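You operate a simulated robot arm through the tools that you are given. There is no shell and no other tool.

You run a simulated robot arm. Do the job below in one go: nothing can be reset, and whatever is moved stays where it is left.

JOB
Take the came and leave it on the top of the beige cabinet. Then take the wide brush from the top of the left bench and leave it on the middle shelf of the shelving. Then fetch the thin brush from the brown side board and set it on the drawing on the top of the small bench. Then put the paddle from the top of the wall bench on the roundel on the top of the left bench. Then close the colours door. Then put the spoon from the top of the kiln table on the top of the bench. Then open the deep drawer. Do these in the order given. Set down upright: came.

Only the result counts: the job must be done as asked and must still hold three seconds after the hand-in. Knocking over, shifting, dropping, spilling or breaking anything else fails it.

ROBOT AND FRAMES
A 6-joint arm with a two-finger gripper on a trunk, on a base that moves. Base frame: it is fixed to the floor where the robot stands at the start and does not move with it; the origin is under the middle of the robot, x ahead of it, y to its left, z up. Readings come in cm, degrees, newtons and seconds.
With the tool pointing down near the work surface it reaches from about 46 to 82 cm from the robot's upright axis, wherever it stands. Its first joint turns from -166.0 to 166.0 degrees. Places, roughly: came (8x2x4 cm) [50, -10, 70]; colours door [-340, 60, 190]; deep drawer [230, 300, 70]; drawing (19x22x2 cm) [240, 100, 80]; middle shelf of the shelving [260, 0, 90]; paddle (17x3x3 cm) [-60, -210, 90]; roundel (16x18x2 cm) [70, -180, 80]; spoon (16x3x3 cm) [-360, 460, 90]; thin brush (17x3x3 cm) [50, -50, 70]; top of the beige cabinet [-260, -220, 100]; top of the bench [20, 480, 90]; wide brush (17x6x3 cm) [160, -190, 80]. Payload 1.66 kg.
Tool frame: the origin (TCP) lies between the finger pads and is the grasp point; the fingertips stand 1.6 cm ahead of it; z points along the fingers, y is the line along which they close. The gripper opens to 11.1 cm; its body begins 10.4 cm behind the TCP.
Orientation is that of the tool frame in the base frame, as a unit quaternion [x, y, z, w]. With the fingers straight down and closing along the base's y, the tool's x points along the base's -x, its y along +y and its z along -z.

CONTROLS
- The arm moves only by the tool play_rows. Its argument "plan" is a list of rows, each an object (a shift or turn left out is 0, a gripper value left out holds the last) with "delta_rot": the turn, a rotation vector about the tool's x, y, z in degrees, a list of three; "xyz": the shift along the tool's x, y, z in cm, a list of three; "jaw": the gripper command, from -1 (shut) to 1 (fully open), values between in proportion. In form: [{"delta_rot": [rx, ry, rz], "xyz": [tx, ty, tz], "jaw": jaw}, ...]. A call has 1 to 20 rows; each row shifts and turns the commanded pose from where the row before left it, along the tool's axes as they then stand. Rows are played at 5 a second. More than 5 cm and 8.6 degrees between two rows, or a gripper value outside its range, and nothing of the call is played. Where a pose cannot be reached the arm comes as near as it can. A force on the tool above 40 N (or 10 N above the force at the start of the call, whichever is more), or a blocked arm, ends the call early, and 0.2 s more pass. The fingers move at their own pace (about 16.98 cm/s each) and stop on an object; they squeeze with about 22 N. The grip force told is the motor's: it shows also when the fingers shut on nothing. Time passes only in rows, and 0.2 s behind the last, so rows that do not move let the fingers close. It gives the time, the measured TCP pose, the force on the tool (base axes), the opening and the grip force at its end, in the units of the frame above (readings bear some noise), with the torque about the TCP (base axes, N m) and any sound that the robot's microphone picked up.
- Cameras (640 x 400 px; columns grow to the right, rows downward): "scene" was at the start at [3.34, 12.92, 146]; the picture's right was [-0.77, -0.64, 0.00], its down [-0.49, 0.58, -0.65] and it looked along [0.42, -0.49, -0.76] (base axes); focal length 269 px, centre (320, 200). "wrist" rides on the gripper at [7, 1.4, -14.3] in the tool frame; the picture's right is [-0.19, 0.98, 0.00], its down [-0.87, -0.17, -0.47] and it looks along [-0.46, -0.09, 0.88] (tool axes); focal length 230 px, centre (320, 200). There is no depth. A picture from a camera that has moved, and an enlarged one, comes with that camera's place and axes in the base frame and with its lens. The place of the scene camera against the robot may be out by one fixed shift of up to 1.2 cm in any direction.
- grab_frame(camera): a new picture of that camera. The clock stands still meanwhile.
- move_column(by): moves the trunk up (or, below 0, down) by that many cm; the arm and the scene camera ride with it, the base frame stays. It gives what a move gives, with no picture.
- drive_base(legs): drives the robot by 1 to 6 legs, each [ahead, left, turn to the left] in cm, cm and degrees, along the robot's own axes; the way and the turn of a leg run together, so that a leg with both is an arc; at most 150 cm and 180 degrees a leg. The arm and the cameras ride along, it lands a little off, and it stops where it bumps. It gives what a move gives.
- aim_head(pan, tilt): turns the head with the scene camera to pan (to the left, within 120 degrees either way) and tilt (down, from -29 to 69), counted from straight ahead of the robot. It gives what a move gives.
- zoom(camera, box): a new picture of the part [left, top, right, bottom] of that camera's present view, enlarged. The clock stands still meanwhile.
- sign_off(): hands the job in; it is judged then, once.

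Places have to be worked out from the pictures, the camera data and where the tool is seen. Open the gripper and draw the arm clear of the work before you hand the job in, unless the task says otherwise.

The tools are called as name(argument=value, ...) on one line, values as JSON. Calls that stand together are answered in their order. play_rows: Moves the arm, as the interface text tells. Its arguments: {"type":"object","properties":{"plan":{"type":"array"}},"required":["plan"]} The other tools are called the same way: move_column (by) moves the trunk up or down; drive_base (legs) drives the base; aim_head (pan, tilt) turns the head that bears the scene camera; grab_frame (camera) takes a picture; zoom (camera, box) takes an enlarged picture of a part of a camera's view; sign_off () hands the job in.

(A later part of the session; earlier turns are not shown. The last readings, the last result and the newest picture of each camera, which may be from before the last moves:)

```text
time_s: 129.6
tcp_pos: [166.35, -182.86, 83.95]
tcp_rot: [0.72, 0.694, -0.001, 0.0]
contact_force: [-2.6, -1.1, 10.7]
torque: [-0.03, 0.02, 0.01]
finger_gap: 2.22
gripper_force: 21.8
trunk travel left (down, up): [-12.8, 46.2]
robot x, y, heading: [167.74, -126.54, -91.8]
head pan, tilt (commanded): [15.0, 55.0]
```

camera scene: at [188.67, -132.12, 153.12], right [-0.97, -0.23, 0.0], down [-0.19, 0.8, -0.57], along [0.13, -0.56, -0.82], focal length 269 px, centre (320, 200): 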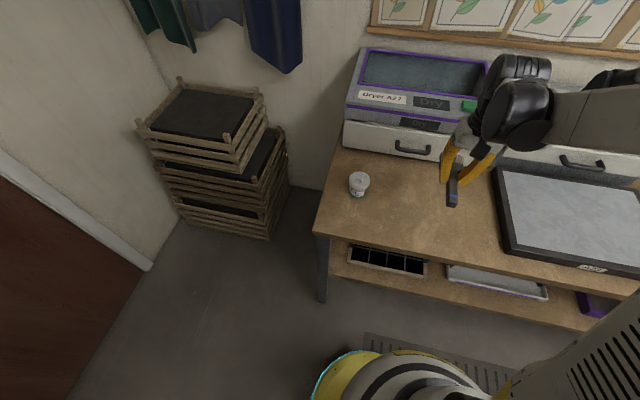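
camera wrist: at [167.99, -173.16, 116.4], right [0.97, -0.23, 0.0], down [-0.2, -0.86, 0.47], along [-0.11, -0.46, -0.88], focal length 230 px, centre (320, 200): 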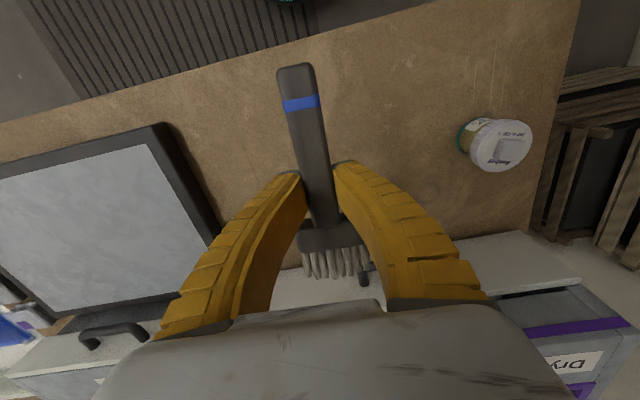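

The brush rests on the bench. I release it, rise, lean the gripper 40° forward and look.

play_rows(plan=[{"jaw": -0.4}, {"jaw": 0}, {"jaw": 0.25}, {}, {"xyz": [0, 0, -2]}, {"xyz": [0, 0, -4]}, {"xyz": [0, 0, -4]}, {"xyz": [0, 0, -2]}, {"delta_rot": [0, -8, 0]}, {"delta_rot": [0, -8, 0]}, {"delta_rot": [0, -8, 0]}, {"delta_rot": [0, -8, 0]}, {"delta_rot": [0, -8, 0]}, {}, {}])

grab_frame(camera="wrist")

grab_frame(camera="scene")

```text
time_s: 132.8
tcp_pos: [166.45, -182.97, 95.84]
tcp_rot: [0.676, 0.654, -0.245, 0.237]
contact_force: [0.3, 0.2, 0.3]
torque: [-0.01, -0.03, -0.01]
finger_gap: 7.1
gripper_force: 1.0
trunk travel left (down, up): [-12.8, 46.2]
robot x, y, heading: [167.3, -126.32, -91.6]
head pan, tilt (commanded): [15.0, 55.0]
```

```text
taken
camera wrist: at [168.23, -168.59, 102.29], right [0.98, -0.18, 0.12], down [-0.18, -0.35, 0.92], along [-0.12, -0.92, -0.38], focal length 230 px, centre (320, 200)
```

wrist: 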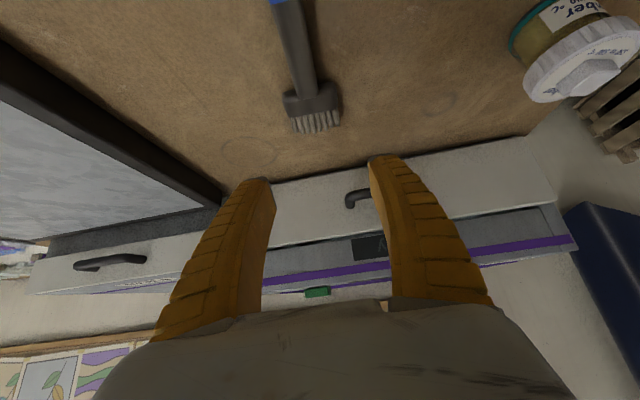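

```text
taken
camera scene: at [188.66, -132.11, 153.12], right [-0.97, -0.23, 0.0], down [-0.19, 0.8, -0.57], along [0.13, -0.56, -0.82], focal length 269 px, centre (320, 200)
```

scene: 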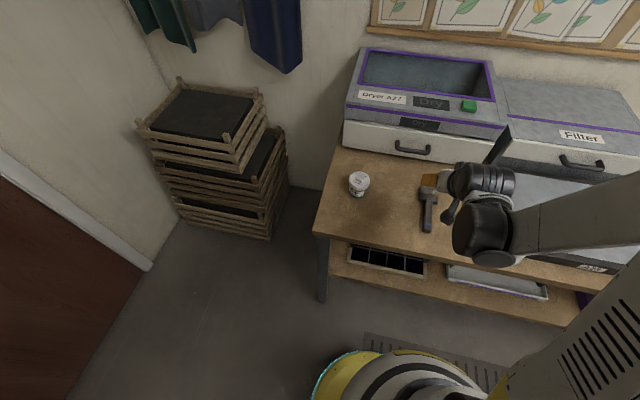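

The lean works. I lower vertically back to the handle at z≈84.2 and regrasp.

play_rows(plan=[{"xyz": [1.93, 0, 2.3]}, {"xyz": [1.93, 0, 2.3]}, {"xyz": [1.61, 0, 1.92]}, {"xyz": [0.96, 0, 1.15]}, {"xyz": [0.64, 0, 0.77]}, {"xyz": [0.32, 0, 0.38]}, {}, {}])

grab_frame(camera="wrist")

zoom(camera="scene", box=[360, 120, 540, 280])

```text
time_s: 134.6
tcp_pos: [166.25, -186.57, 89.42]
tcp_rot: [0.676, 0.653, -0.245, 0.236]
contact_force: [-0.4, -0.1, -0.4]
torque: [0.06, 0.0, 0.02]
finger_gap: 7.09
gripper_force: 1.1
out of reach, approached as far as the arm can: row 2, 3, 4, 5, 6
trunk travel left (down, up): [-12.8, 46.2]
robot x, y, heading: [167.61, -125.89, -91.7]
head pan, tilt (commanded): [15.0, 55.0]
```

```text
taken
camera wrist: at [168.12, -172.31, 95.87], right [0.98, -0.18, 0.12], down [-0.18, -0.36, 0.92], along [-0.12, -0.92, -0.38], focal length 230 px, centre (320, 200)
```

wrist: 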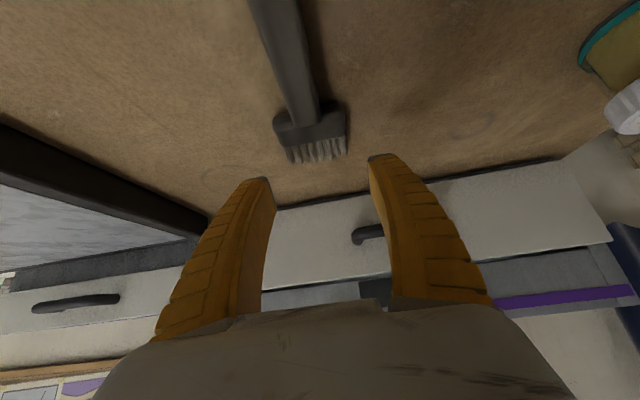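

```text
2.50 times, centred on (450, 200) of scene
camera zoom: at [188.66, -132.11, 153.12], right [-0.97, -0.23, 0.0], down [-0.19, 0.8, -0.57], along [0.13, -0.56, -0.82], focal length 672 px, centre (-5, 200)
```

zoom: 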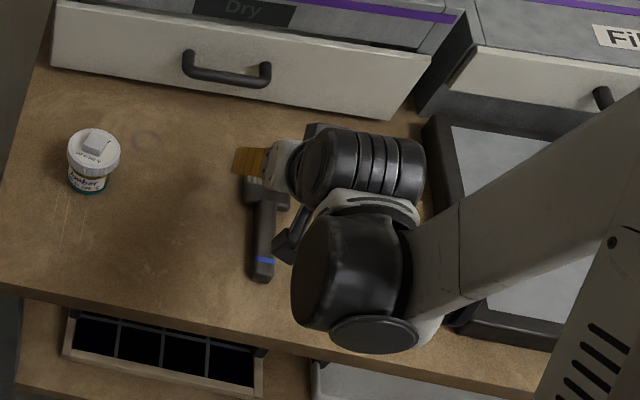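

The leaning pose ran into the arm's inner limit. I raise a bit, back the base away 13 cm so the arm can extend more, and lower the trunk a little.

play_rows(plan=[{"xyz": [-1.93, 0, -2.3]}, {"xyz": [-1.93, 0, -2.3]}, {}])

```text
time_s: 135.4
tcp_pos: [166.29, -186.77, 95.5]
tcp_rot: [0.677, 0.652, -0.246, 0.236]
contact_force: [0.2, -0.7, 0.4]
torque: [-0.01, -0.02, -0.01]
finger_gap: 7.08
gripper_force: 1.2
trunk travel left (down, up): [-12.8, 46.2]
robot x, y, heading: [167.61, -126.63, -92.0]
head pan, tilt (commanded): [15.0, 55.0]
```

drive_base(legs=[[-13, 0, 0]])

move_column(by=-5)

grab_frame(camera="wrist")

```text
time_s: 136.7
tcp_pos: [166.7, -173.6, 95.59]
tcp_rot: [0.675, 0.653, -0.247, 0.238]
contact_force: [0.2, -0.2, 0.3]
torque: [-0.04, 0.01, -0.03]
finger_gap: 7.1
gripper_force: 1.2
trunk travel left (down, up): [-12.8, 46.2]
robot x, y, heading: [168.1, -113.34, -91.7]
head pan, tilt (commanded): [15.0, 55.0]
```

```text
time_s: 137.6
tcp_pos: [166.64, -173.49, 90.5]
tcp_rot: [0.677, 0.652, -0.246, 0.236]
contact_force: [0.5, -0.4, -0.5]
torque: [-0.03, -0.01, 0.06]
finger_gap: 7.11
gripper_force: 0.7
trunk travel left (down, up): [-7.8, 51.2]
robot x, y, heading: [167.82, -113.36, -92.1]
head pan, tilt (commanded): [15.0, 55.0]
```

```text
taken
camera wrist: at [168.49, -159.16, 96.96], right [0.98, -0.18, 0.12], down [-0.18, -0.35, 0.92], along [-0.12, -0.92, -0.38], focal length 230 px, centre (320, 200)
```

wrist: 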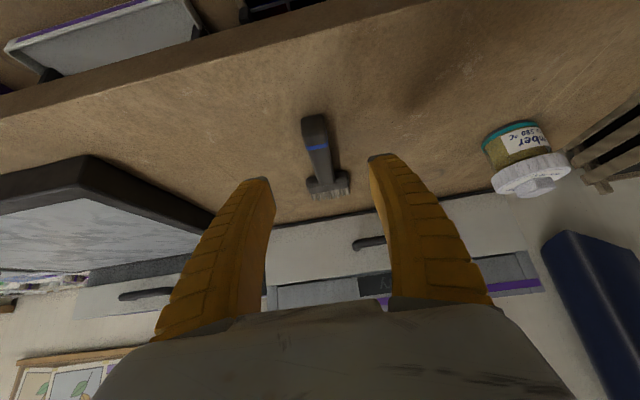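

I move forward over the handle and down to z≈84.3.

play_rows(plan=[{"xyz": [-2.37, -0.1, 1.99]}, {"xyz": [-2.37, -0.1, 1.99]}, {"xyz": [-2.37, -0.1, 1.99]}, {"xyz": [1.6, 0, 1.9]}, {"xyz": [1.2, 0, 1.4]}, {"xyz": [0.64, 0, 0.77]}, {}, {}])

grab_frame(camera="wrist")

zoom(camera="scene", box=[360, 120, 540, 280])

```text
time_s: 139.4
tcp_pos: [165.97, -182.82, 85.05]
tcp_rot: [0.676, 0.653, -0.246, 0.236]
contact_force: [0.4, 0.9, 0.5]
torque: [-0.02, 0.02, -0.01]
finger_gap: 7.12
gripper_force: 1.1
trunk travel left (down, up): [-7.8, 51.2]
robot x, y, heading: [167.96, -112.99, -91.9]
head pan, tilt (commanded): [15.0, 55.0]
```

```text
taken
camera wrist: at [167.81, -168.43, 91.52], right [0.98, -0.18, 0.12], down [-0.18, -0.35, 0.92], along [-0.12, -0.92, -0.38], focal length 230 px, centre (320, 200)
```

wrist: 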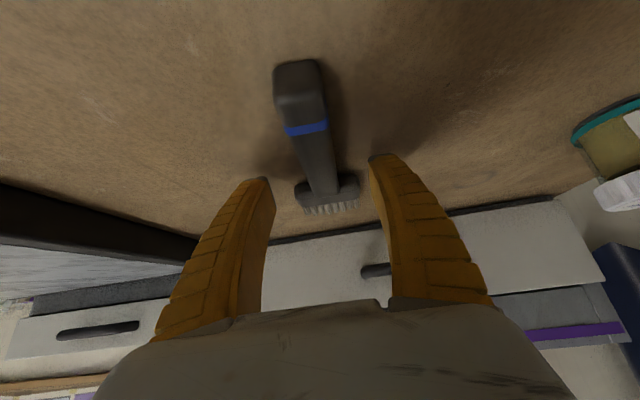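

```text
2.50 times, centred on (450, 200) of scene
camera zoom: at [189.09, -118.99, 148.12], right [-0.97, -0.23, 0.0], down [-0.19, 0.8, -0.57], along [0.13, -0.56, -0.82], focal length 672 px, centre (-5, 200)
```

zoom: 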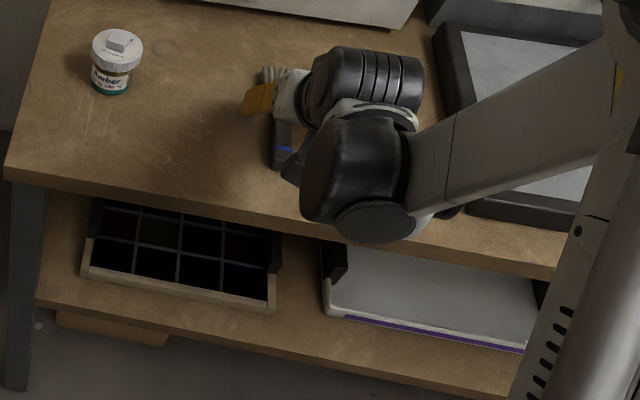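

play_rows(plan=[{"xyz": [0.42, 0.35, 0.5]}, {}, {"jaw": -0.4}, {"jaw": -1}, {}, {}, {}])

grab_frame(camera="wrist")

```text
time_s: 141.0
tcp_pos: [166.51, -182.9, 84.52]
tcp_rot: [0.677, 0.652, -0.247, 0.237]
contact_force: [0.7, 0.4, 6.5]
torque: [-0.02, -0.01, 0.01]
finger_gap: 1.8
gripper_force: 22.0
trunk travel left (down, up): [-7.8, 51.2]
robot x, y, heading: [168.15, -113.11, -91.8]
head pan, tilt (commanded): [15.0, 55.0]
```

```text
taken
camera wrist: at [168.18, -168.44, 90.92], right [0.98, -0.18, 0.12], down [-0.18, -0.35, 0.92], along [-0.12, -0.92, -0.38], focal length 230 px, centre (320, 200)
```

wrist: 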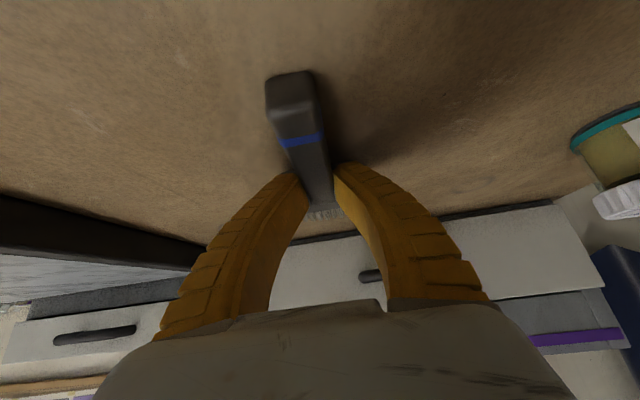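

play_rows(plan=[{"xyz": [-0.32, 0, -0.38]}, {"xyz": [-0.64, 0, -0.77]}, {"xyz": [-0.96, 0, -1.15]}, {"xyz": [-1.3, 0, -1.53]}, {"xyz": [-1.6, 0, -1.9]}, {}, {}])

grab_frame(camera="wrist")

zoom(camera="scene", box=[360, 100, 540, 240])

```text
time_s: 142.6
tcp_pos: [166.29, -182.89, 91.89]
tcp_rot: [0.677, 0.652, -0.247, 0.236]
contact_force: [0.6, 0.2, -0.6]
torque: [0.01, -0.03, 0.01]
finger_gap: 1.66
gripper_force: 21.9
trunk travel left (down, up): [-7.8, 51.2]
robot x, y, heading: [168.11, -112.93, -91.9]
head pan, tilt (commanded): [15.0, 55.0]
```

```text
taken
camera wrist: at [168.15, -168.48, 98.46], right [0.98, -0.18, 0.12], down [-0.18, -0.35, 0.92], along [-0.12, -0.92, -0.38], focal length 230 px, centre (320, 200)
```

wrist: 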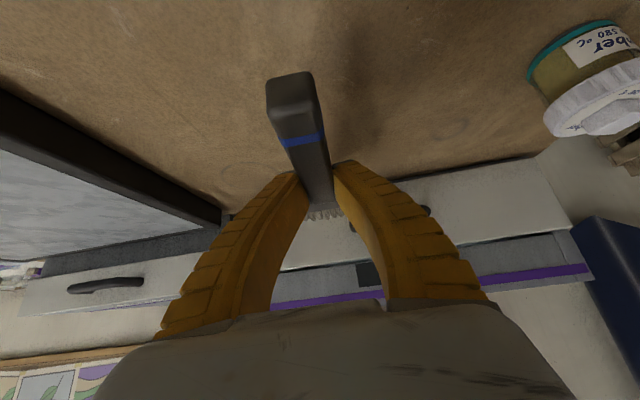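

```text
2.86 times, centred on (450, 170) of scene
camera zoom: at [189.08, -119.01, 148.12], right [-0.97, -0.23, 0.0], down [-0.19, 0.8, -0.57], along [0.13, -0.56, -0.82], focal length 768 px, centre (-51, 286)
```

zoom: 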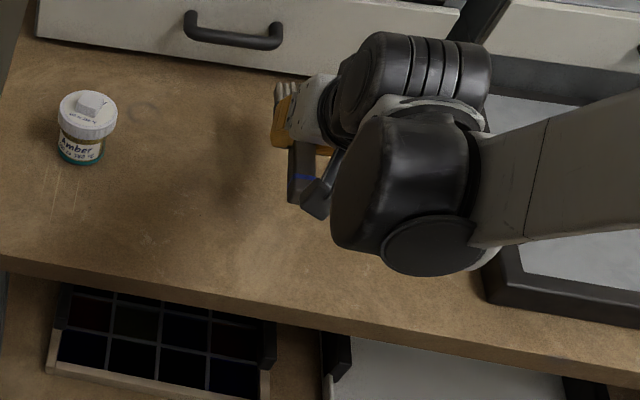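

Held level. I raise the trunk, back away from the bench into the aisle, and turn left to face the shelving.

move_column(by=14)

drive_base(legs=[[-53, -18, 0], [0, 0, 91.9]])

aim_head(pan=5, tilt=30)

grab_frame(camera="scene")

grab_frame(camera="wrist")

```text
time_s: 144.3
tcp_pos: [166.34, -182.9, 105.88]
tcp_rot: [0.676, 0.653, -0.246, 0.236]
contact_force: [0.4, 0.1, -1.0]
torque: [-0.04, -0.02, 0.0]
finger_gap: 1.67
gripper_force: 22.6
trunk travel left (down, up): [-21.8, 37.2]
robot x, y, heading: [168.12, -113.63, -91.8]
head pan, tilt (commanded): [15.0, 55.0]
```

```text
time_s: 151.4
tcp_pos: [221.22, -57.79, 106.0]
tcp_rot: [0.0, 0.94, 0.0, 0.34]
contact_force: [1.6, -0.1, -0.3]
torque: [0.0, 0.01, 0.0]
finger_gap: 1.66
gripper_force: 22.2
trunk travel left (down, up): [-21.8, 37.2]
robot x, y, heading: [151.76, -59.05, 0.0]
head pan, tilt (commanded): [15.0, 55.0]
```

```text
time_s: 152.3
tcp_pos: [221.34, -57.82, 106.09]
tcp_rot: [0.001, 0.94, -0.001, 0.341]
contact_force: [0.3, -0.3, -1.3]
torque: [-0.01, -0.01, -0.01]
finger_gap: 1.65
gripper_force: 22.1
trunk travel left (down, up): [-21.8, 37.2]
robot x, y, heading: [151.53, -58.63, 0.2]
head pan, tilt (commanded): [5.0, 30.0]
```

```text
taken
camera scene: at [158.93, -38.95, 165.72], right [0.09, -1.0, 0.0], down [-0.5, -0.05, -0.87], along [0.86, 0.08, -0.5], focal length 269 px, centre (320, 200)
```

scene: 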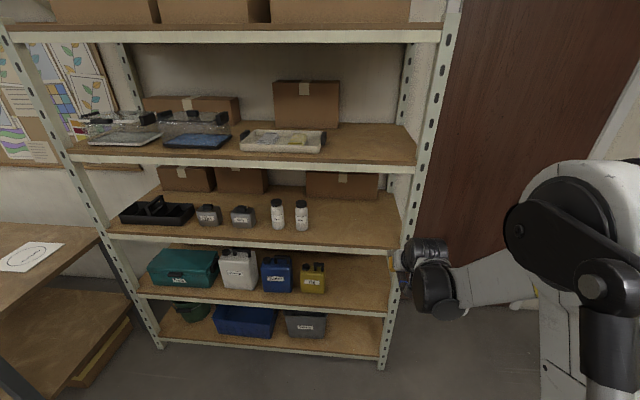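

```text
taken
camera wrist: at [206.73, -56.5, 112.45], right [0.15, 0.98, 0.12], down [0.36, -0.17, 0.92], along [0.92, -0.09, -0.38], focal length 230 px, centre (320, 200)
```

wrist: 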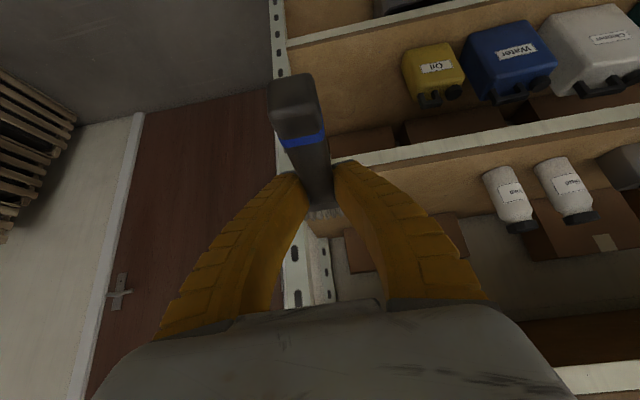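

The shelving front is at x≈250, middle shelf surface z≈91.4, next beam bottom ≈126; the stretch y -25…-62 is free back to a box at x≈290. I lower the trunk so the brush sits just above shelf level, then drive into alignment.

move_column(by=-8)

drive_base(legs=[[0, 15, 0], [20, 0, 0]])

aim_head(pan=0, tilt=35)

grab_frame(camera="scene")

grab_frame(camera="wrist")

```text
time_s: 153.5
tcp_pos: [221.33, -57.82, 97.97]
tcp_rot: [0.0, 0.94, -0.001, 0.34]
contact_force: [0.6, -0.1, -0.5]
torque: [-0.03, 0.03, 0.04]
finger_gap: 1.67
gripper_force: 22.1
trunk travel left (down, up): [-13.8, 45.2]
robot x, y, heading: [151.84, -58.36, 0.3]
head pan, tilt (commanded): [5.0, 30.0]
```

```text
time_s: 156.1
tcp_pos: [241.61, -42.62, 97.88]
tcp_rot: [0.001, 0.94, -0.001, 0.341]
contact_force: [-0.6, -0.6, -0.8]
torque: [0.03, 0.02, -0.03]
finger_gap: 1.66
gripper_force: 22.1
trunk travel left (down, up): [-13.8, 45.2]
robot x, y, heading: [171.62, -43.6, -0.1]
head pan, tilt (commanded): [5.0, 30.0]
```

```text
time_s: 156.8
tcp_pos: [241.68, -42.78, 98.09]
tcp_rot: [0.001, 0.94, -0.001, 0.341]
contact_force: [-0.4, -0.7, -1.0]
torque: [0.02, -0.01, 0.05]
finger_gap: 1.64
gripper_force: 22.2
trunk travel left (down, up): [-13.8, 45.2]
robot x, y, heading: [171.89, -43.22, 0.1]
head pan, tilt (commanded): [0.0, 35.0]
```

```text
taken
camera scene: at [179.13, -24.55, 156.95], right [0.0, -1.0, 0.0], down [-0.57, 0.0, -0.82], along [0.82, 0.0, -0.57], focal length 269 px, centre (320, 200)
```

scene: 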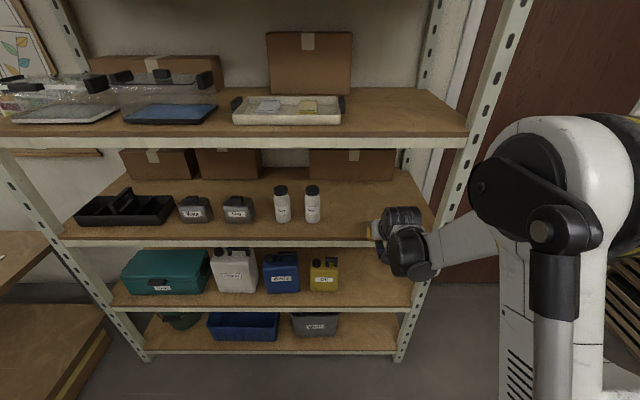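

```text
taken
camera wrist: at [227.09, -41.41, 104.45], right [0.15, 0.98, 0.12], down [0.36, -0.17, 0.92], along [0.92, -0.09, -0.38], focal length 230 px, centre (320, 200)
```

wrist: 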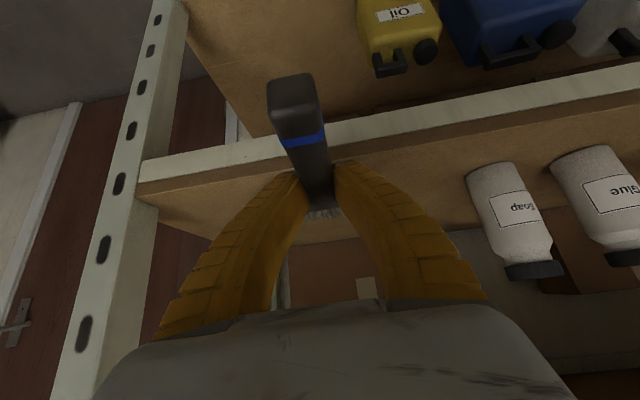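

Everything lines up (shelf surface z≈91.3, brush bottom ≈95.5). I lower 1.5 cm and drive forward 19 cm so the brush goes over the shelf.

move_column(by=-1.5)

drive_base(legs=[[19.5, 0, 0]])

grab_frame(camera="scene")

grab_frame(camera="wrist")

```text
time_s: 157.4
tcp_pos: [241.67, -42.77, 96.51]
tcp_rot: [0.0, 0.94, -0.001, 0.342]
contact_force: [-0.3, -0.7, -1.0]
torque: [-0.04, 0.01, 0.01]
finger_gap: 1.66
gripper_force: 22.5
trunk travel left (down, up): [-12.3, 46.7]
robot x, y, heading: [171.75, -43.6, 0.1]
head pan, tilt (commanded): [0.0, 35.0]
```

```text
time_s: 159.0
tcp_pos: [261.22, -42.84, 96.39]
tcp_rot: [0.002, 0.94, -0.001, 0.341]
contact_force: [0.5, 0.0, -1.0]
torque: [0.01, 0.02, -0.01]
finger_gap: 1.67
gripper_force: 22.0
trunk travel left (down, up): [-12.3, 46.7]
robot x, y, heading: [191.75, -43.64, 0.1]
head pan, tilt (commanded): [0.0, 35.0]
```

```text
taken
camera scene: at [198.82, -24.54, 155.44], right [0.0, -1.0, 0.0], down [-0.57, 0.0, -0.82], along [0.82, 0.0, -0.57], focal length 269 px, centre (320, 200)
```

scene: 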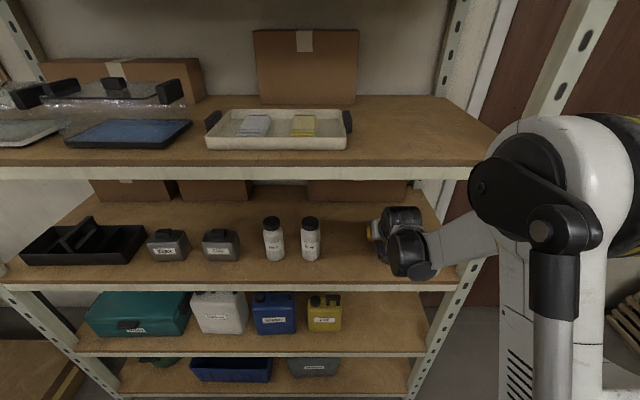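

```text
taken
camera wrist: at [246.73, -41.48, 102.93], right [0.15, 0.98, 0.12], down [0.36, -0.17, 0.92], along [0.92, -0.09, -0.38], focal length 230 px, centre (320, 200)
```

wrist: 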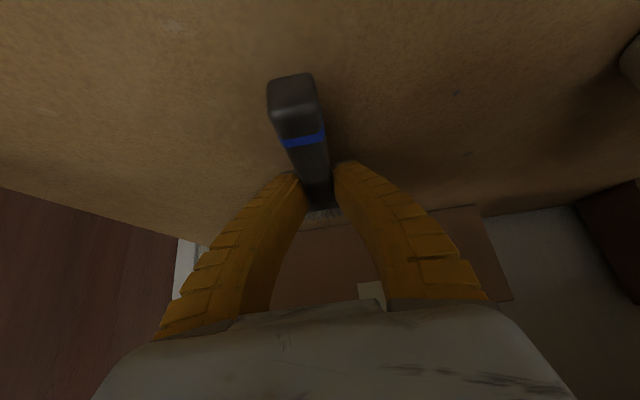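

The brush is over the shelf. I lower it gently until contact.

play_rows(plan=[{"xyz": [0.45, 0, 0.54]}, {"xyz": [0.45, 0, 0.54]}, {"xyz": [0.26, 0, 0.31]}, {}, {}])

play_rows(plan=[{"xyz": [0.19, 0, 0.23]}, {"xyz": [0.19, 0, 0.23]}, {}])

```text
time_s: 160.2
tcp_pos: [261.22, -42.8, 94.62]
tcp_rot: [0.002, 0.94, -0.002, 0.341]
contact_force: [0.0, 0.6, -1.0]
torque: [0.03, -0.01, 0.01]
finger_gap: 1.65
gripper_force: 21.8
trunk travel left (down, up): [-12.3, 46.7]
robot x, y, heading: [191.58, -43.52, 0.2]
head pan, tilt (commanded): [0.0, 35.0]
```

```text
time_s: 161.0
tcp_pos: [261.1, -42.76, 94.26]
tcp_rot: [0.002, 0.94, -0.002, 0.342]
contact_force: [9.4, 0.5, 22.1]
torque: [0.0, -0.17, -0.03]
finger_gap: 2.19
gripper_force: 22.2
trunk travel left (down, up): [-12.3, 46.7]
robot x, y, heading: [191.21, -43.53, 0.0]
head pan, tilt (commanded): [0.0, 35.0]
```

The brush rests on the shelf. I ease off, open the fingers, rise clear and check.

play_rows(plan=[{"xyz": [-0.13, 0, -0.15]}, {}, {"jaw": -0.5}, {"jaw": -0.2}, {"jaw": 0}, {}, {}])

grab_frame(camera="wrist")

```text
time_s: 162.6
tcp_pos: [261.18, -42.77, 94.28]
tcp_rot: [0.003, 0.94, -0.002, 0.341]
contact_force: [-0.1, -0.9, -0.3]
torque: [0.01, -0.02, -0.02]
finger_gap: 5.75
gripper_force: 1.4
trunk travel left (down, up): [-12.3, 46.7]
robot x, y, heading: [191.52, -43.72, -0.1]
head pan, tilt (commanded): [0.0, 35.0]
```

```text
taken
camera wrist: at [246.67, -41.48, 100.77], right [0.15, 0.98, 0.12], down [0.36, -0.17, 0.92], along [0.92, -0.09, -0.38], focal length 230 px, centre (320, 200)
```

wrist: 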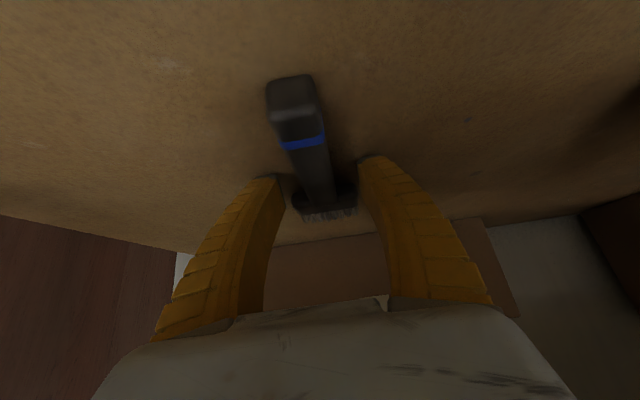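

play_rows(plan=[{"xyz": [0, 0, -1]}, {"xyz": [0, 0, -2]}, {"xyz": [0, 0, -2.5]}, {}])

drive_base(legs=[[-40, 0, 0]])

grab_frame(camera="scene")

zoom(camera="scene", box=[240, 120, 460, 280])

```text
time_s: 163.6
tcp_pos: [257.76, -42.79, 98.7]
tcp_rot: [0.002, 0.94, -0.002, 0.341]
contact_force: [0.2, 0.4, -0.2]
torque: [0.02, 0.01, 0.02]
finger_gap: 5.75
gripper_force: 1.6
trunk travel left (down, up): [-12.3, 46.7]
robot x, y, heading: [191.67, -43.05, 0.2]
head pan, tilt (commanded): [0.0, 35.0]
```

```text
time_s: 166.1
tcp_pos: [217.89, -43.2, 98.66]
tcp_rot: [0.006, 0.94, -0.003, 0.342]
contact_force: [-0.6, 0.8, -0.1]
torque: [-0.02, -0.02, 0.01]
finger_gap: 5.74
gripper_force: 1.2
trunk travel left (down, up): [-12.3, 46.7]
robot x, y, heading: [151.9, -42.82, -0.5]
head pan, tilt (commanded): [0.0, 35.0]
```

```text
taken
camera scene: at [159.14, -24.42, 155.45], right [-0.01, -1.0, 0.0], down [-0.57, 0.01, -0.82], along [0.82, -0.01, -0.57], focal length 269 px, centre (320, 200)
```

scene: 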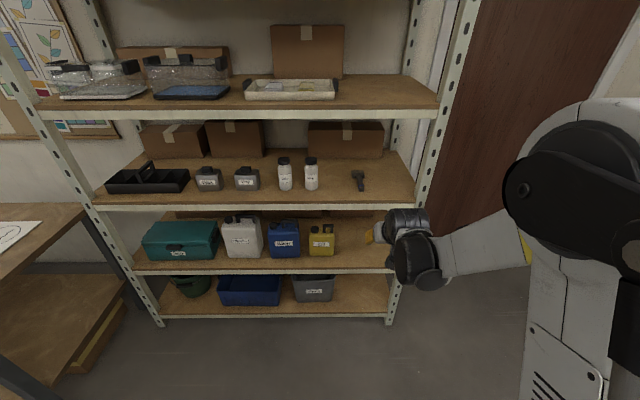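

```text
2.50 times, centred on (350, 200) of scene
camera zoom: at [159.14, -24.42, 155.45], right [-0.01, -1.0, 0.0], down [-0.57, 0.01, -0.82], along [0.82, -0.01, -0.57], focal length 672 px, centre (245, 200)
```

zoom: 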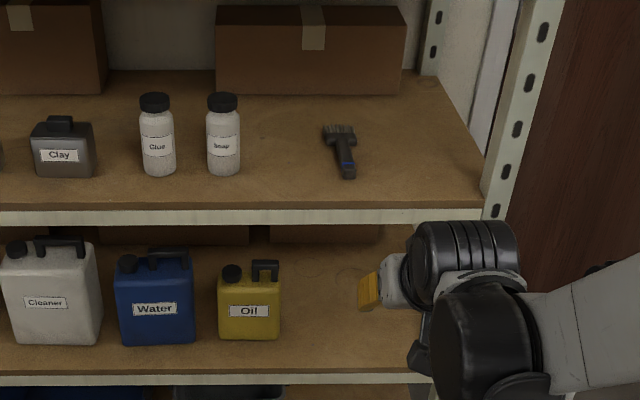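

The wide brush lies on the middle shelf. Next the thin brush: I straighten the gripper to vertical, then drive round to the -y side of the work bench, facing +y, so that it is within reach.

play_rows(plan=[{"delta_rot": [0, 8, 0]}, {"delta_rot": [0, 8, 0]}, {"delta_rot": [0, 8, 0]}, {"delta_rot": [0, 8, 0]}, {"delta_rot": [0, 8, 0]}, {}])

drive_base(legs=[[0, -68, 0.5], [0, 0, 90], [0, 100, 0]])

aim_head(pan=10, tilt=55)

grab_frame(camera="scene")

grab_frame(camera="wrist")

```text
time_s: 167.5
tcp_pos: [217.94, -43.22, 98.61]
tcp_rot: [0.008, 1.0, -0.001, -0.001]
contact_force: [-1.0, -0.6, 1.6]
torque: [0.0, 0.03, 0.02]
finger_gap: 5.78
gripper_force: 1.6
trunk travel left (down, up): [-12.3, 46.7]
robot x, y, heading: [152.22, -42.73, -0.5]
head pan, tilt (commanded): [0.0, 35.0]
```

```text
time_s: 179.8
tcp_pos: [53.48, -41.94, 98.59]
tcp_rot: [-0.691, 0.722, -0.001, 0.0]
contact_force: [0.8, 0.5, -0.4]
torque: [-0.02, -0.02, 0.01]
finger_gap: 5.77
gripper_force: 1.6
trunk travel left (down, up): [-12.3, 46.7]
robot x, y, heading: [51.67, -108.05, 87.6]
head pan, tilt (commanded): [0.0, 35.0]
```

```text
time_s: 180.6
tcp_pos: [53.47, -41.95, 98.56]
tcp_rot: [-0.692, 0.722, -0.002, 0.0]
contact_force: [-0.6, 0.1, -0.5]
torque: [0.0, 0.02, 0.01]
finger_gap: 5.77
gripper_force: 1.3
trunk travel left (down, up): [-12.3, 46.7]
robot x, y, heading: [51.22, -107.62, 87.5]
head pan, tilt (commanded): [10.0, 55.0]
```

```text
taken
camera scene: at [31.8, -102.26, 152.63], right [0.99, 0.13, 0.0], down [0.11, -0.81, -0.57], along [-0.08, 0.57, -0.82], focal length 269 px, centre (320, 200)
```

scene: 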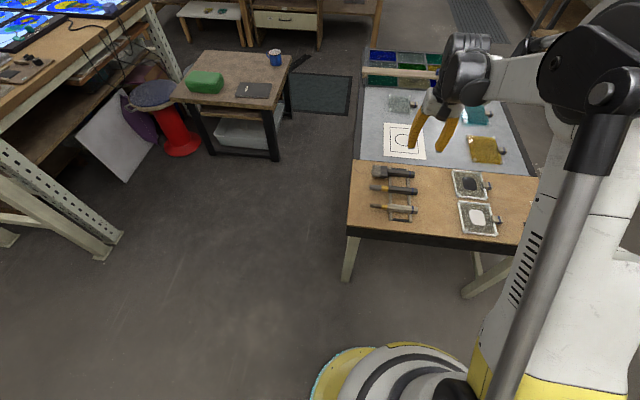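

```text
taken
camera wrist: at [51.8, -48.87, 112.88], right [-0.97, 0.23, 0.0], down [0.2, 0.86, 0.47], along [0.11, 0.46, -0.88], focal length 230 px, centre (320, 200)
```

wrist: 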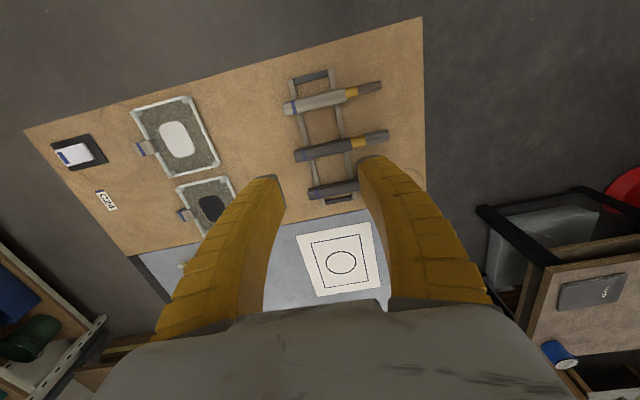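

The thin brush (white handle) lies along x from about [58.5,-45.7] to [42.3,-45.4] across two rack rails at x≈55.7 and 49.8. I rotate the gripper 88° to close across it and hover over the handle between the rails.

play_rows(plan=[{"delta_rot": [0, 0, 8.05]}, {"delta_rot": [0, 0, 8.05]}, {"delta_rot": [0, 0, 8.05]}, {"delta_rot": [0, 0, 8.05]}, {"delta_rot": [0, 0, 8.05]}, {"delta_rot": [0, 0, 8.05]}, {"delta_rot": [0, 0, 8.05]}, {"delta_rot": [0, 0, 8.05]}, {"delta_rot": [0, 0, 8.05]}, {"delta_rot": [0, 0, 8.05]}, {"delta_rot": [0, 0, 8.05]}, {"xyz": [0.8, -3.5, 3]}, {"xyz": [0, 0, 3]}, {}, {}])

grab_frame(camera="wrist")

zoom(camera="wrist", box=[200, 60, 440, 240])

```text
time_s: 183.8
tcp_pos: [52.66, -45.38, 92.56]
tcp_rot: [0.01, 1.0, 0.0, 0.001]
contact_force: [0.2, -0.3, 0.9]
torque: [0.02, 0.02, -0.01]
finger_gap: 5.75
gripper_force: 1.8
trunk travel left (down, up): [-12.3, 46.7]
robot x, y, heading: [51.03, -107.99, 87.7]
head pan, tilt (commanded): [10.0, 55.0]
```

```text
taken
camera wrist: at [45.57, -44.03, 106.76], right [0.21, 0.98, 0.0], down [0.86, -0.18, 0.47], along [0.46, -0.1, -0.88], focal length 230 px, centre (320, 200)
```

wrist: 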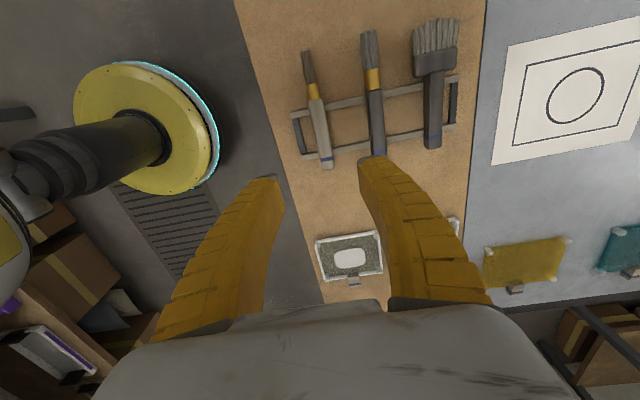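

```text
2.22 times, centred on (320, 150) of wrist
camera zoom: at [45.57, -44.03, 106.76], right [0.21, 0.98, 0.0], down [0.86, -0.18, 0.47], along [0.46, -0.1, -0.88], focal length 511 px, centre (320, 311)
```

zoom: 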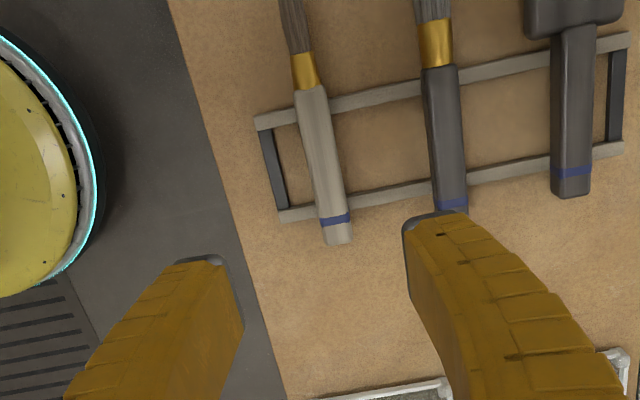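

Between the rails the rack's end bar is too close, so I'll grip at the gold ferrule/handle junction outside the rails (x≈47.5). I lower the trunk and move over that point.

move_column(by=-9)

play_rows(plan=[{"xyz": [2.6, -0.1, 0], "jaw": -0.1}, {"xyz": [2.6, -0.1, 0]}, {"xyz": [0, 0, 2.5]}, {"xyz": [0, 0, 2.5]}, {}, {}])

grab_frame(camera="wrist")

zoom(camera="scene", box=[340, 80, 500, 220])

```text
time_s: 185.1
tcp_pos: [52.51, -45.42, 83.54]
tcp_rot: [0.009, 1.0, -0.001, 0.001]
contact_force: [0.3, -0.2, 1.2]
torque: [0.01, -0.02, -0.02]
finger_gap: 5.75
gripper_force: 1.5
trunk travel left (down, up): [-3.3, 55.7]
robot x, y, heading: [51.35, -107.56, 87.4]
head pan, tilt (commanded): [10.0, 55.0]
```

```text
time_s: 186.5
tcp_pos: [47.44, -45.61, 78.47]
tcp_rot: [0.01, 1.0, -0.001, 0.0]
contact_force: [-0.6, 0.1, 0.1]
torque: [-0.03, 0.02, 0.0]
finger_gap: 5.22
gripper_force: 1.4
trunk travel left (down, up): [-3.3, 55.7]
robot x, y, heading: [51.34, -108.01, 87.7]
head pan, tilt (commanded): [10.0, 55.0]
```

```text
taken
camera wrist: at [40.38, -44.19, 92.69], right [0.21, 0.98, 0.0], down [0.86, -0.18, 0.47], along [0.46, -0.1, -0.88], focal length 230 px, centre (320, 200)
```

wrist: 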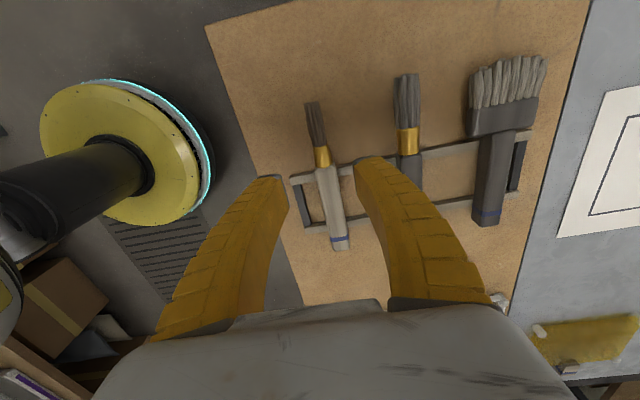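

```text
2.86 times, centred on (420, 150) of scene
camera zoom: at [31.79, -102.27, 143.62], right [0.99, 0.13, 0.0], down [0.11, -0.81, -0.57], along [-0.08, 0.57, -0.82], focal length 768 px, centre (34, 343)
```

zoom: 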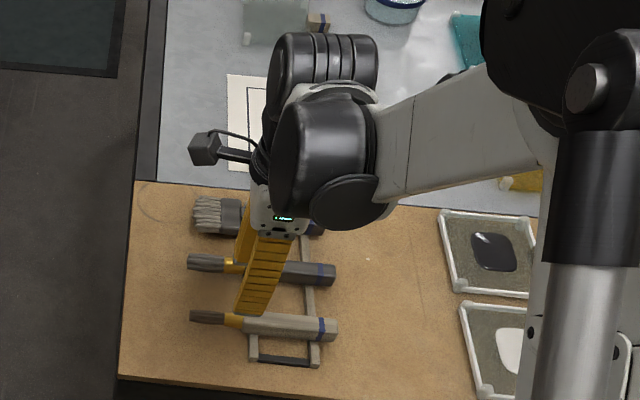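

The ferrule centre triangulates to [47.3,-45.5,70.5], right under the gripper. I descend to z≈70.4.

play_rows(plan=[{"xyz": [0, 0, 3]}, {"xyz": [0, 0, 3]}, {"xyz": [0, 0, 1.4]}, {"xyz": [0, 0, 0.7]}, {}, {}])

grab_frame(camera="wrist")

zoom(camera="scene", box=[340, 80, 500, 220])

```text
time_s: 187.9
tcp_pos: [47.54, -45.63, 70.46]
tcp_rot: [0.009, 1.0, -0.001, 0.0]
contact_force: [-0.1, 0.1, 0.2]
torque: [-0.02, -0.01, 0.01]
finger_gap: 5.24
gripper_force: 1.5
trunk travel left (down, up): [-3.3, 55.7]
robot x, y, heading: [51.29, -107.86, 87.5]
head pan, tilt (commanded): [10.0, 55.0]
```

```text
taken
camera wrist: at [40.41, -44.09, 84.67], right [0.21, 0.98, 0.0], down [0.86, -0.18, 0.47], along [0.46, -0.1, -0.88], focal length 230 px, centre (320, 200)
```

wrist: 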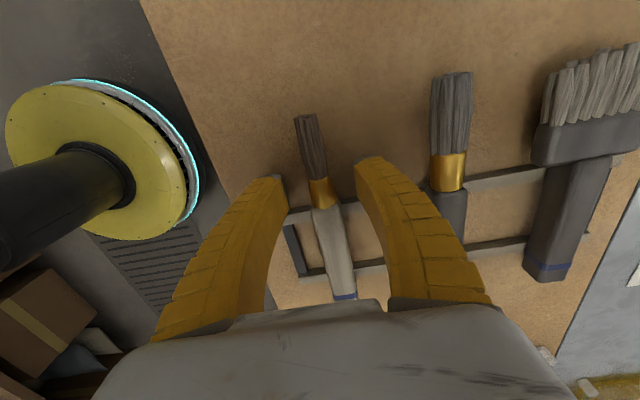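

```text
2.86 times, centred on (420, 150) of scene
camera zoom: at [31.79, -102.26, 143.62], right [0.99, 0.13, 0.0], down [0.11, -0.81, -0.57], along [-0.08, 0.57, -0.82], focal length 768 px, centre (34, 343)
```

zoom: 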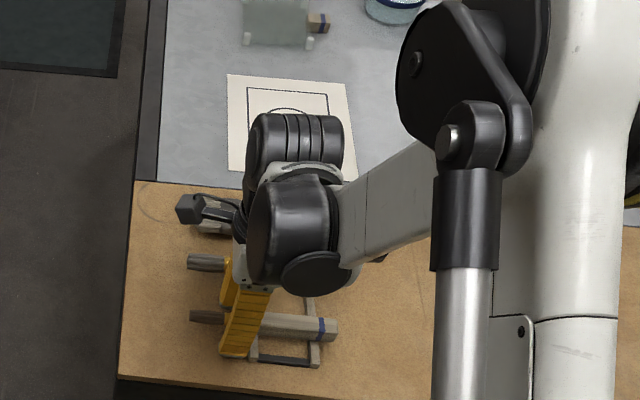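

The TCP projects right on the ferrule. I close and lift gently.

play_rows(plan=[{"jaw": -0.5}, {"jaw": -1}, {}, {}, {}])

grab_frame(camera="wrist")

play_rows(plan=[{"xyz": [0, 0, -0.5]}, {"xyz": [0, 0, -0.8]}, {"xyz": [0, 0, -1.2]}, {"xyz": [0, 0, -1.5]}, {"xyz": [0, 0, -2]}, {}, {}])

grab_frame(camera="wrist")

```text
time_s: 189.1
tcp_pos: [47.61, -45.46, 70.37]
tcp_rot: [0.009, 1.0, -0.001, 0.001]
contact_force: [-0.5, 0.1, 0.1]
torque: [0.0, 0.02, -0.03]
finger_gap: 0.58
gripper_force: 21.9
trunk travel left (down, up): [-3.3, 55.7]
robot x, y, heading: [51.68, -108.03, 87.9]
head pan, tilt (commanded): [10.0, 55.0]
```

```text
taken
camera wrist: at [40.4, -44.1, 84.68], right [0.21, 0.98, 0.0], down [0.86, -0.18, 0.47], along [0.46, -0.1, -0.88], focal length 230 px, centre (320, 200)
```

wrist: 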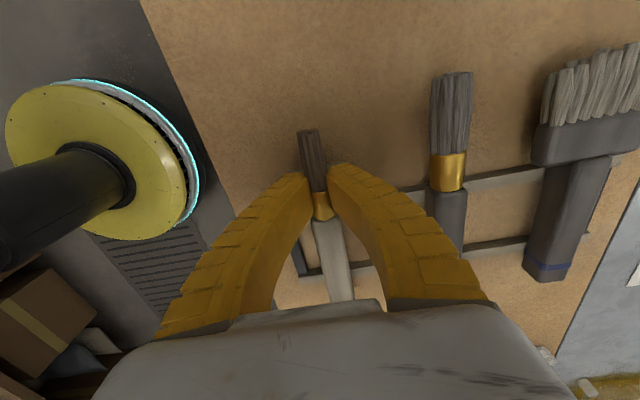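

```text
time_s: 190.7
tcp_pos: [47.36, -45.6, 76.53]
tcp_rot: [0.01, 1.0, 0.0, 0.0]
contact_force: [0.3, 0.1, -0.6]
torque: [-0.02, 0.08, -0.01]
finger_gap: 0.58
gripper_force: 22.1
trunk travel left (down, up): [-3.3, 55.7]
robot x, y, heading: [51.2, -107.96, 87.8]
head pan, tilt (commanded): [10.0, 55.0]
```

```text
taken
camera wrist: at [40.26, -44.03, 90.72], right [0.21, 0.98, 0.0], down [0.86, -0.18, 0.47], along [0.46, -0.1, -0.88], focal length 230 px, centre (320, 200)
```

wrist: 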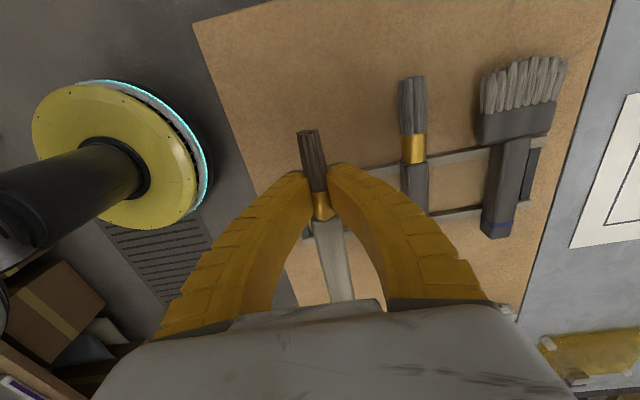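

The brush lifted; I zoom to check how it is held before moving on.

zoom(camera="wrist", box=[220, 100, 420, 310])

zoom(camera="scene", box=[340, 80, 500, 220])

```text
1.90 times, centred on (320, 205) of wrist
camera zoom: at [40.26, -44.03, 90.72], right [0.21, 0.98, 0.0], down [0.86, -0.18, 0.47], along [0.46, -0.1, -0.88], focal length 438 px, centre (320, 190)
```

zoom: 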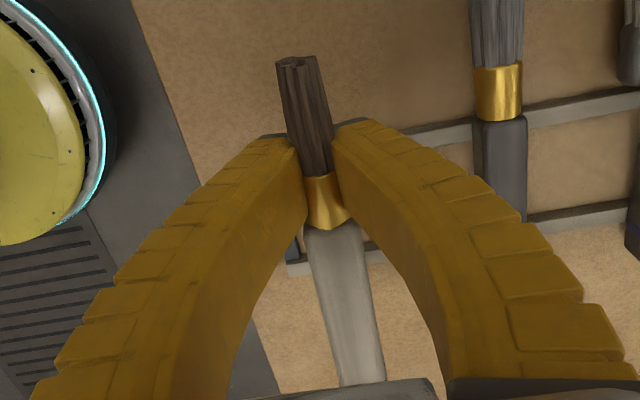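

```text
2.86 times, centred on (420, 150) of scene
camera zoom: at [31.79, -102.25, 143.62], right [0.99, 0.13, 0.0], down [0.11, -0.81, -0.57], along [-0.08, 0.57, -0.82], focal length 768 px, centre (34, 343)
```

zoom: 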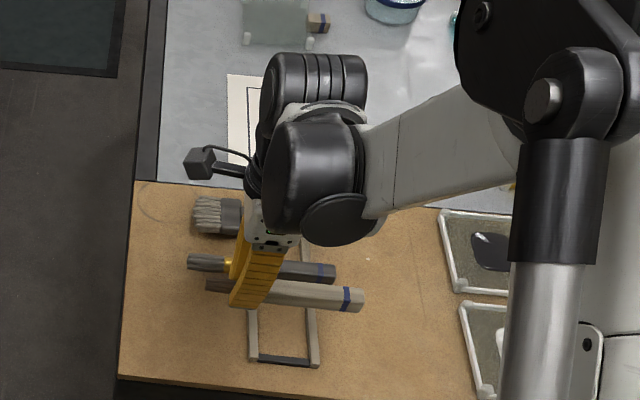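

The brush is held level by the bristle base/ferrule. I raise it well clear and drive around toward the small bench, keeping moves gentle.

play_rows(plan=[{"xyz": [0, 0, -2]}, {"xyz": [0, 0, -2]}, {"xyz": [0, 0, -2]}, {"xyz": [0, 0, -2]}, {}])

move_column(by=25)

drive_base(legs=[[0, -100, 0]])

grab_frame(camera="wrist")

aim_head(pan=0, tilt=25)

grab_frame(camera="scene")

```text
time_s: 191.9
tcp_pos: [47.45, -45.27, 84.42]
tcp_rot: [0.009, 1.0, -0.001, 0.001]
contact_force: [0.1, 0.8, -1.2]
torque: [0.02, 0.07, 0.03]
finger_gap: 0.58
gripper_force: 21.5
trunk travel left (down, up): [-3.3, 55.7]
robot x, y, heading: [51.12, -107.76, 87.9]
head pan, tilt (commanded): [10.0, 55.0]
```

```text
time_s: 194.4
tcp_pos: [47.42, -45.4, 109.39]
tcp_rot: [0.009, 1.0, -0.001, 0.001]
contact_force: [0.6, -0.2, -0.6]
torque: [0.0, 0.07, -0.01]
finger_gap: 0.58
gripper_force: 21.7
trunk travel left (down, up): [-28.3, 30.7]
robot x, y, heading: [51.49, -107.68, 87.7]
head pan, tilt (commanded): [10.0, 55.0]
```

```text
time_s: 199.7
tcp_pos: [148.8, -48.86, 109.3]
tcp_rot: [0.004, 1.0, -0.001, 0.001]
contact_force: [-0.5, 0.0, -1.3]
torque: [-0.02, 0.09, -0.02]
finger_gap: 0.6
gripper_force: 22.1
trunk travel left (down, up): [-28.3, 30.7]
robot x, y, heading: [153.66, -111.85, 88.3]
head pan, tilt (commanded): [10.0, 55.0]
```

```text
taken
camera wrist: at [141.78, -47.64, 123.62], right [0.2, 0.98, 0.0], down [0.86, -0.17, 0.47], along [0.46, -0.09, -0.88], focal length 230 px, centre (320, 200)
```

wrist: 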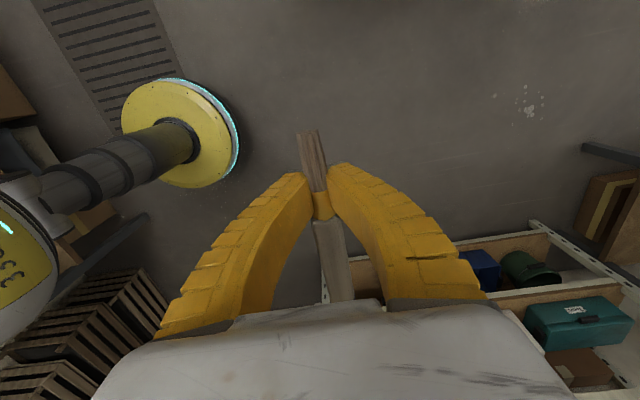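

```text
time_s: 200.7
tcp_pos: [148.87, -49.1, 109.4]
tcp_rot: [0.004, 1.0, 0.0, 0.001]
contact_force: [-0.2, 0.5, 0.1]
torque: [0.03, 0.06, 0.0]
finger_gap: 0.62
gripper_force: 22.1
trunk travel left (down, up): [-28.3, 30.7]
robot x, y, heading: [153.47, -111.78, 88.6]
head pan, tilt (commanded): [0.0, 25.0]
```

```text
taken
camera scene: at [134.99, -103.94, 173.01], right [1.0, -0.03, 0.0], down [-0.01, -0.42, -0.91], along [0.03, 0.91, -0.42], focal length 269 px, centre (320, 200)
```

scene: 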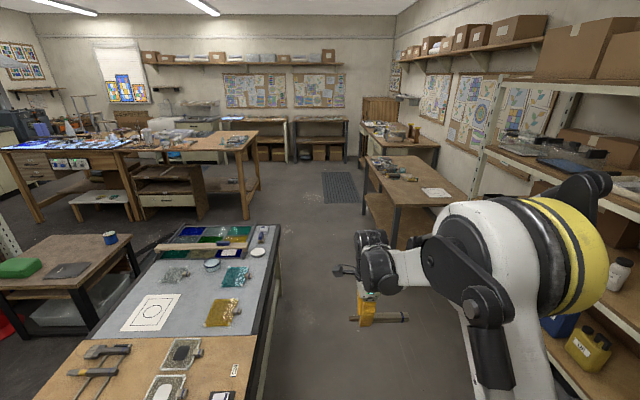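

The aisle is clear and the drawing lies at about [240.6,104.8]. I drive up the aisle and turn right to face the small bench.

drive_base(legs=[[145, 0, 0], [66, 0, 0], [0, 0, -88.5]])

aim_head(pan=10, tilt=45)

grab_frame(camera="scene")

grab_frame(camera="wrist")

```text
time_s: 214.9
tcp_pos: [225.31, 104.83, 109.32]
tcp_rot: [0.708, 0.706, -0.001, 0.0]
contact_force: [-0.2, -0.6, -0.5]
torque: [0.06, -0.01, -0.02]
finger_gap: 0.6
gripper_force: 22.6
trunk travel left (down, up): [-28.3, 30.7]
robot x, y, heading: [162.74, 100.03, -1.4]
head pan, tilt (commanded): [0.0, 25.0]
```

```text
time_s: 215.8
tcp_pos: [225.39, 104.97, 109.27]
tcp_rot: [0.709, 0.706, -0.001, 0.0]
contact_force: [-0.2, 0.9, -1.2]
torque: [0.09, 0.01, -0.02]
finger_gap: 0.59
gripper_force: 22.3
trunk travel left (down, up): [-28.3, 30.7]
robot x, y, heading: [162.84, 100.04, -1.7]
head pan, tilt (commanded): [10.0, 45.0]
```

```text
taken
camera scene: at [169.79, 120.2, 169.97], right [0.15, -0.99, 0.0], down [-0.7, -0.1, -0.71], along [0.7, 0.1, -0.71], focal length 269 px, centre (320, 200)
```

scene: 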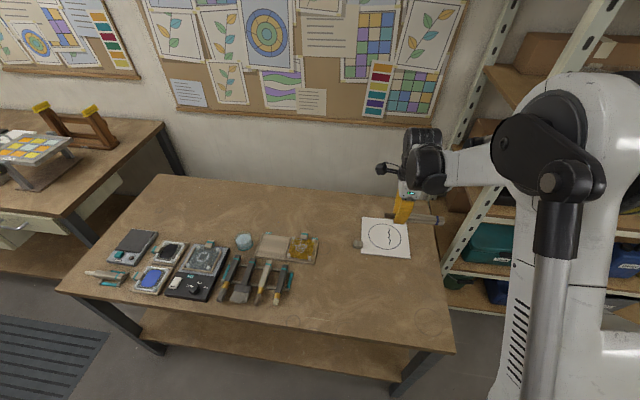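

```text
taken
camera wrist: at [226.73, 111.83, 123.61], right [0.98, -0.2, 0.0], down [-0.17, -0.86, 0.47], along [-0.09, -0.46, -0.88], focal length 230 px, centre (320, 200)
```

wrist: 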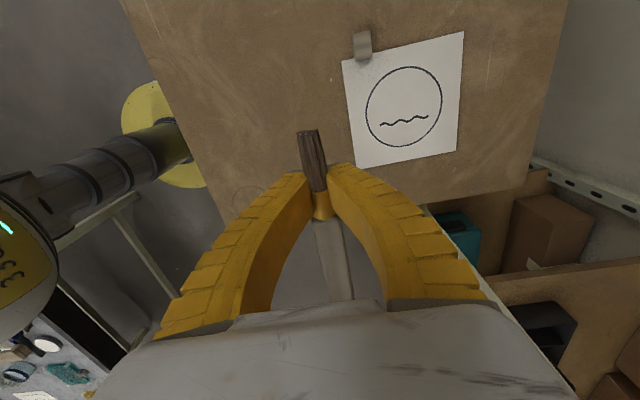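

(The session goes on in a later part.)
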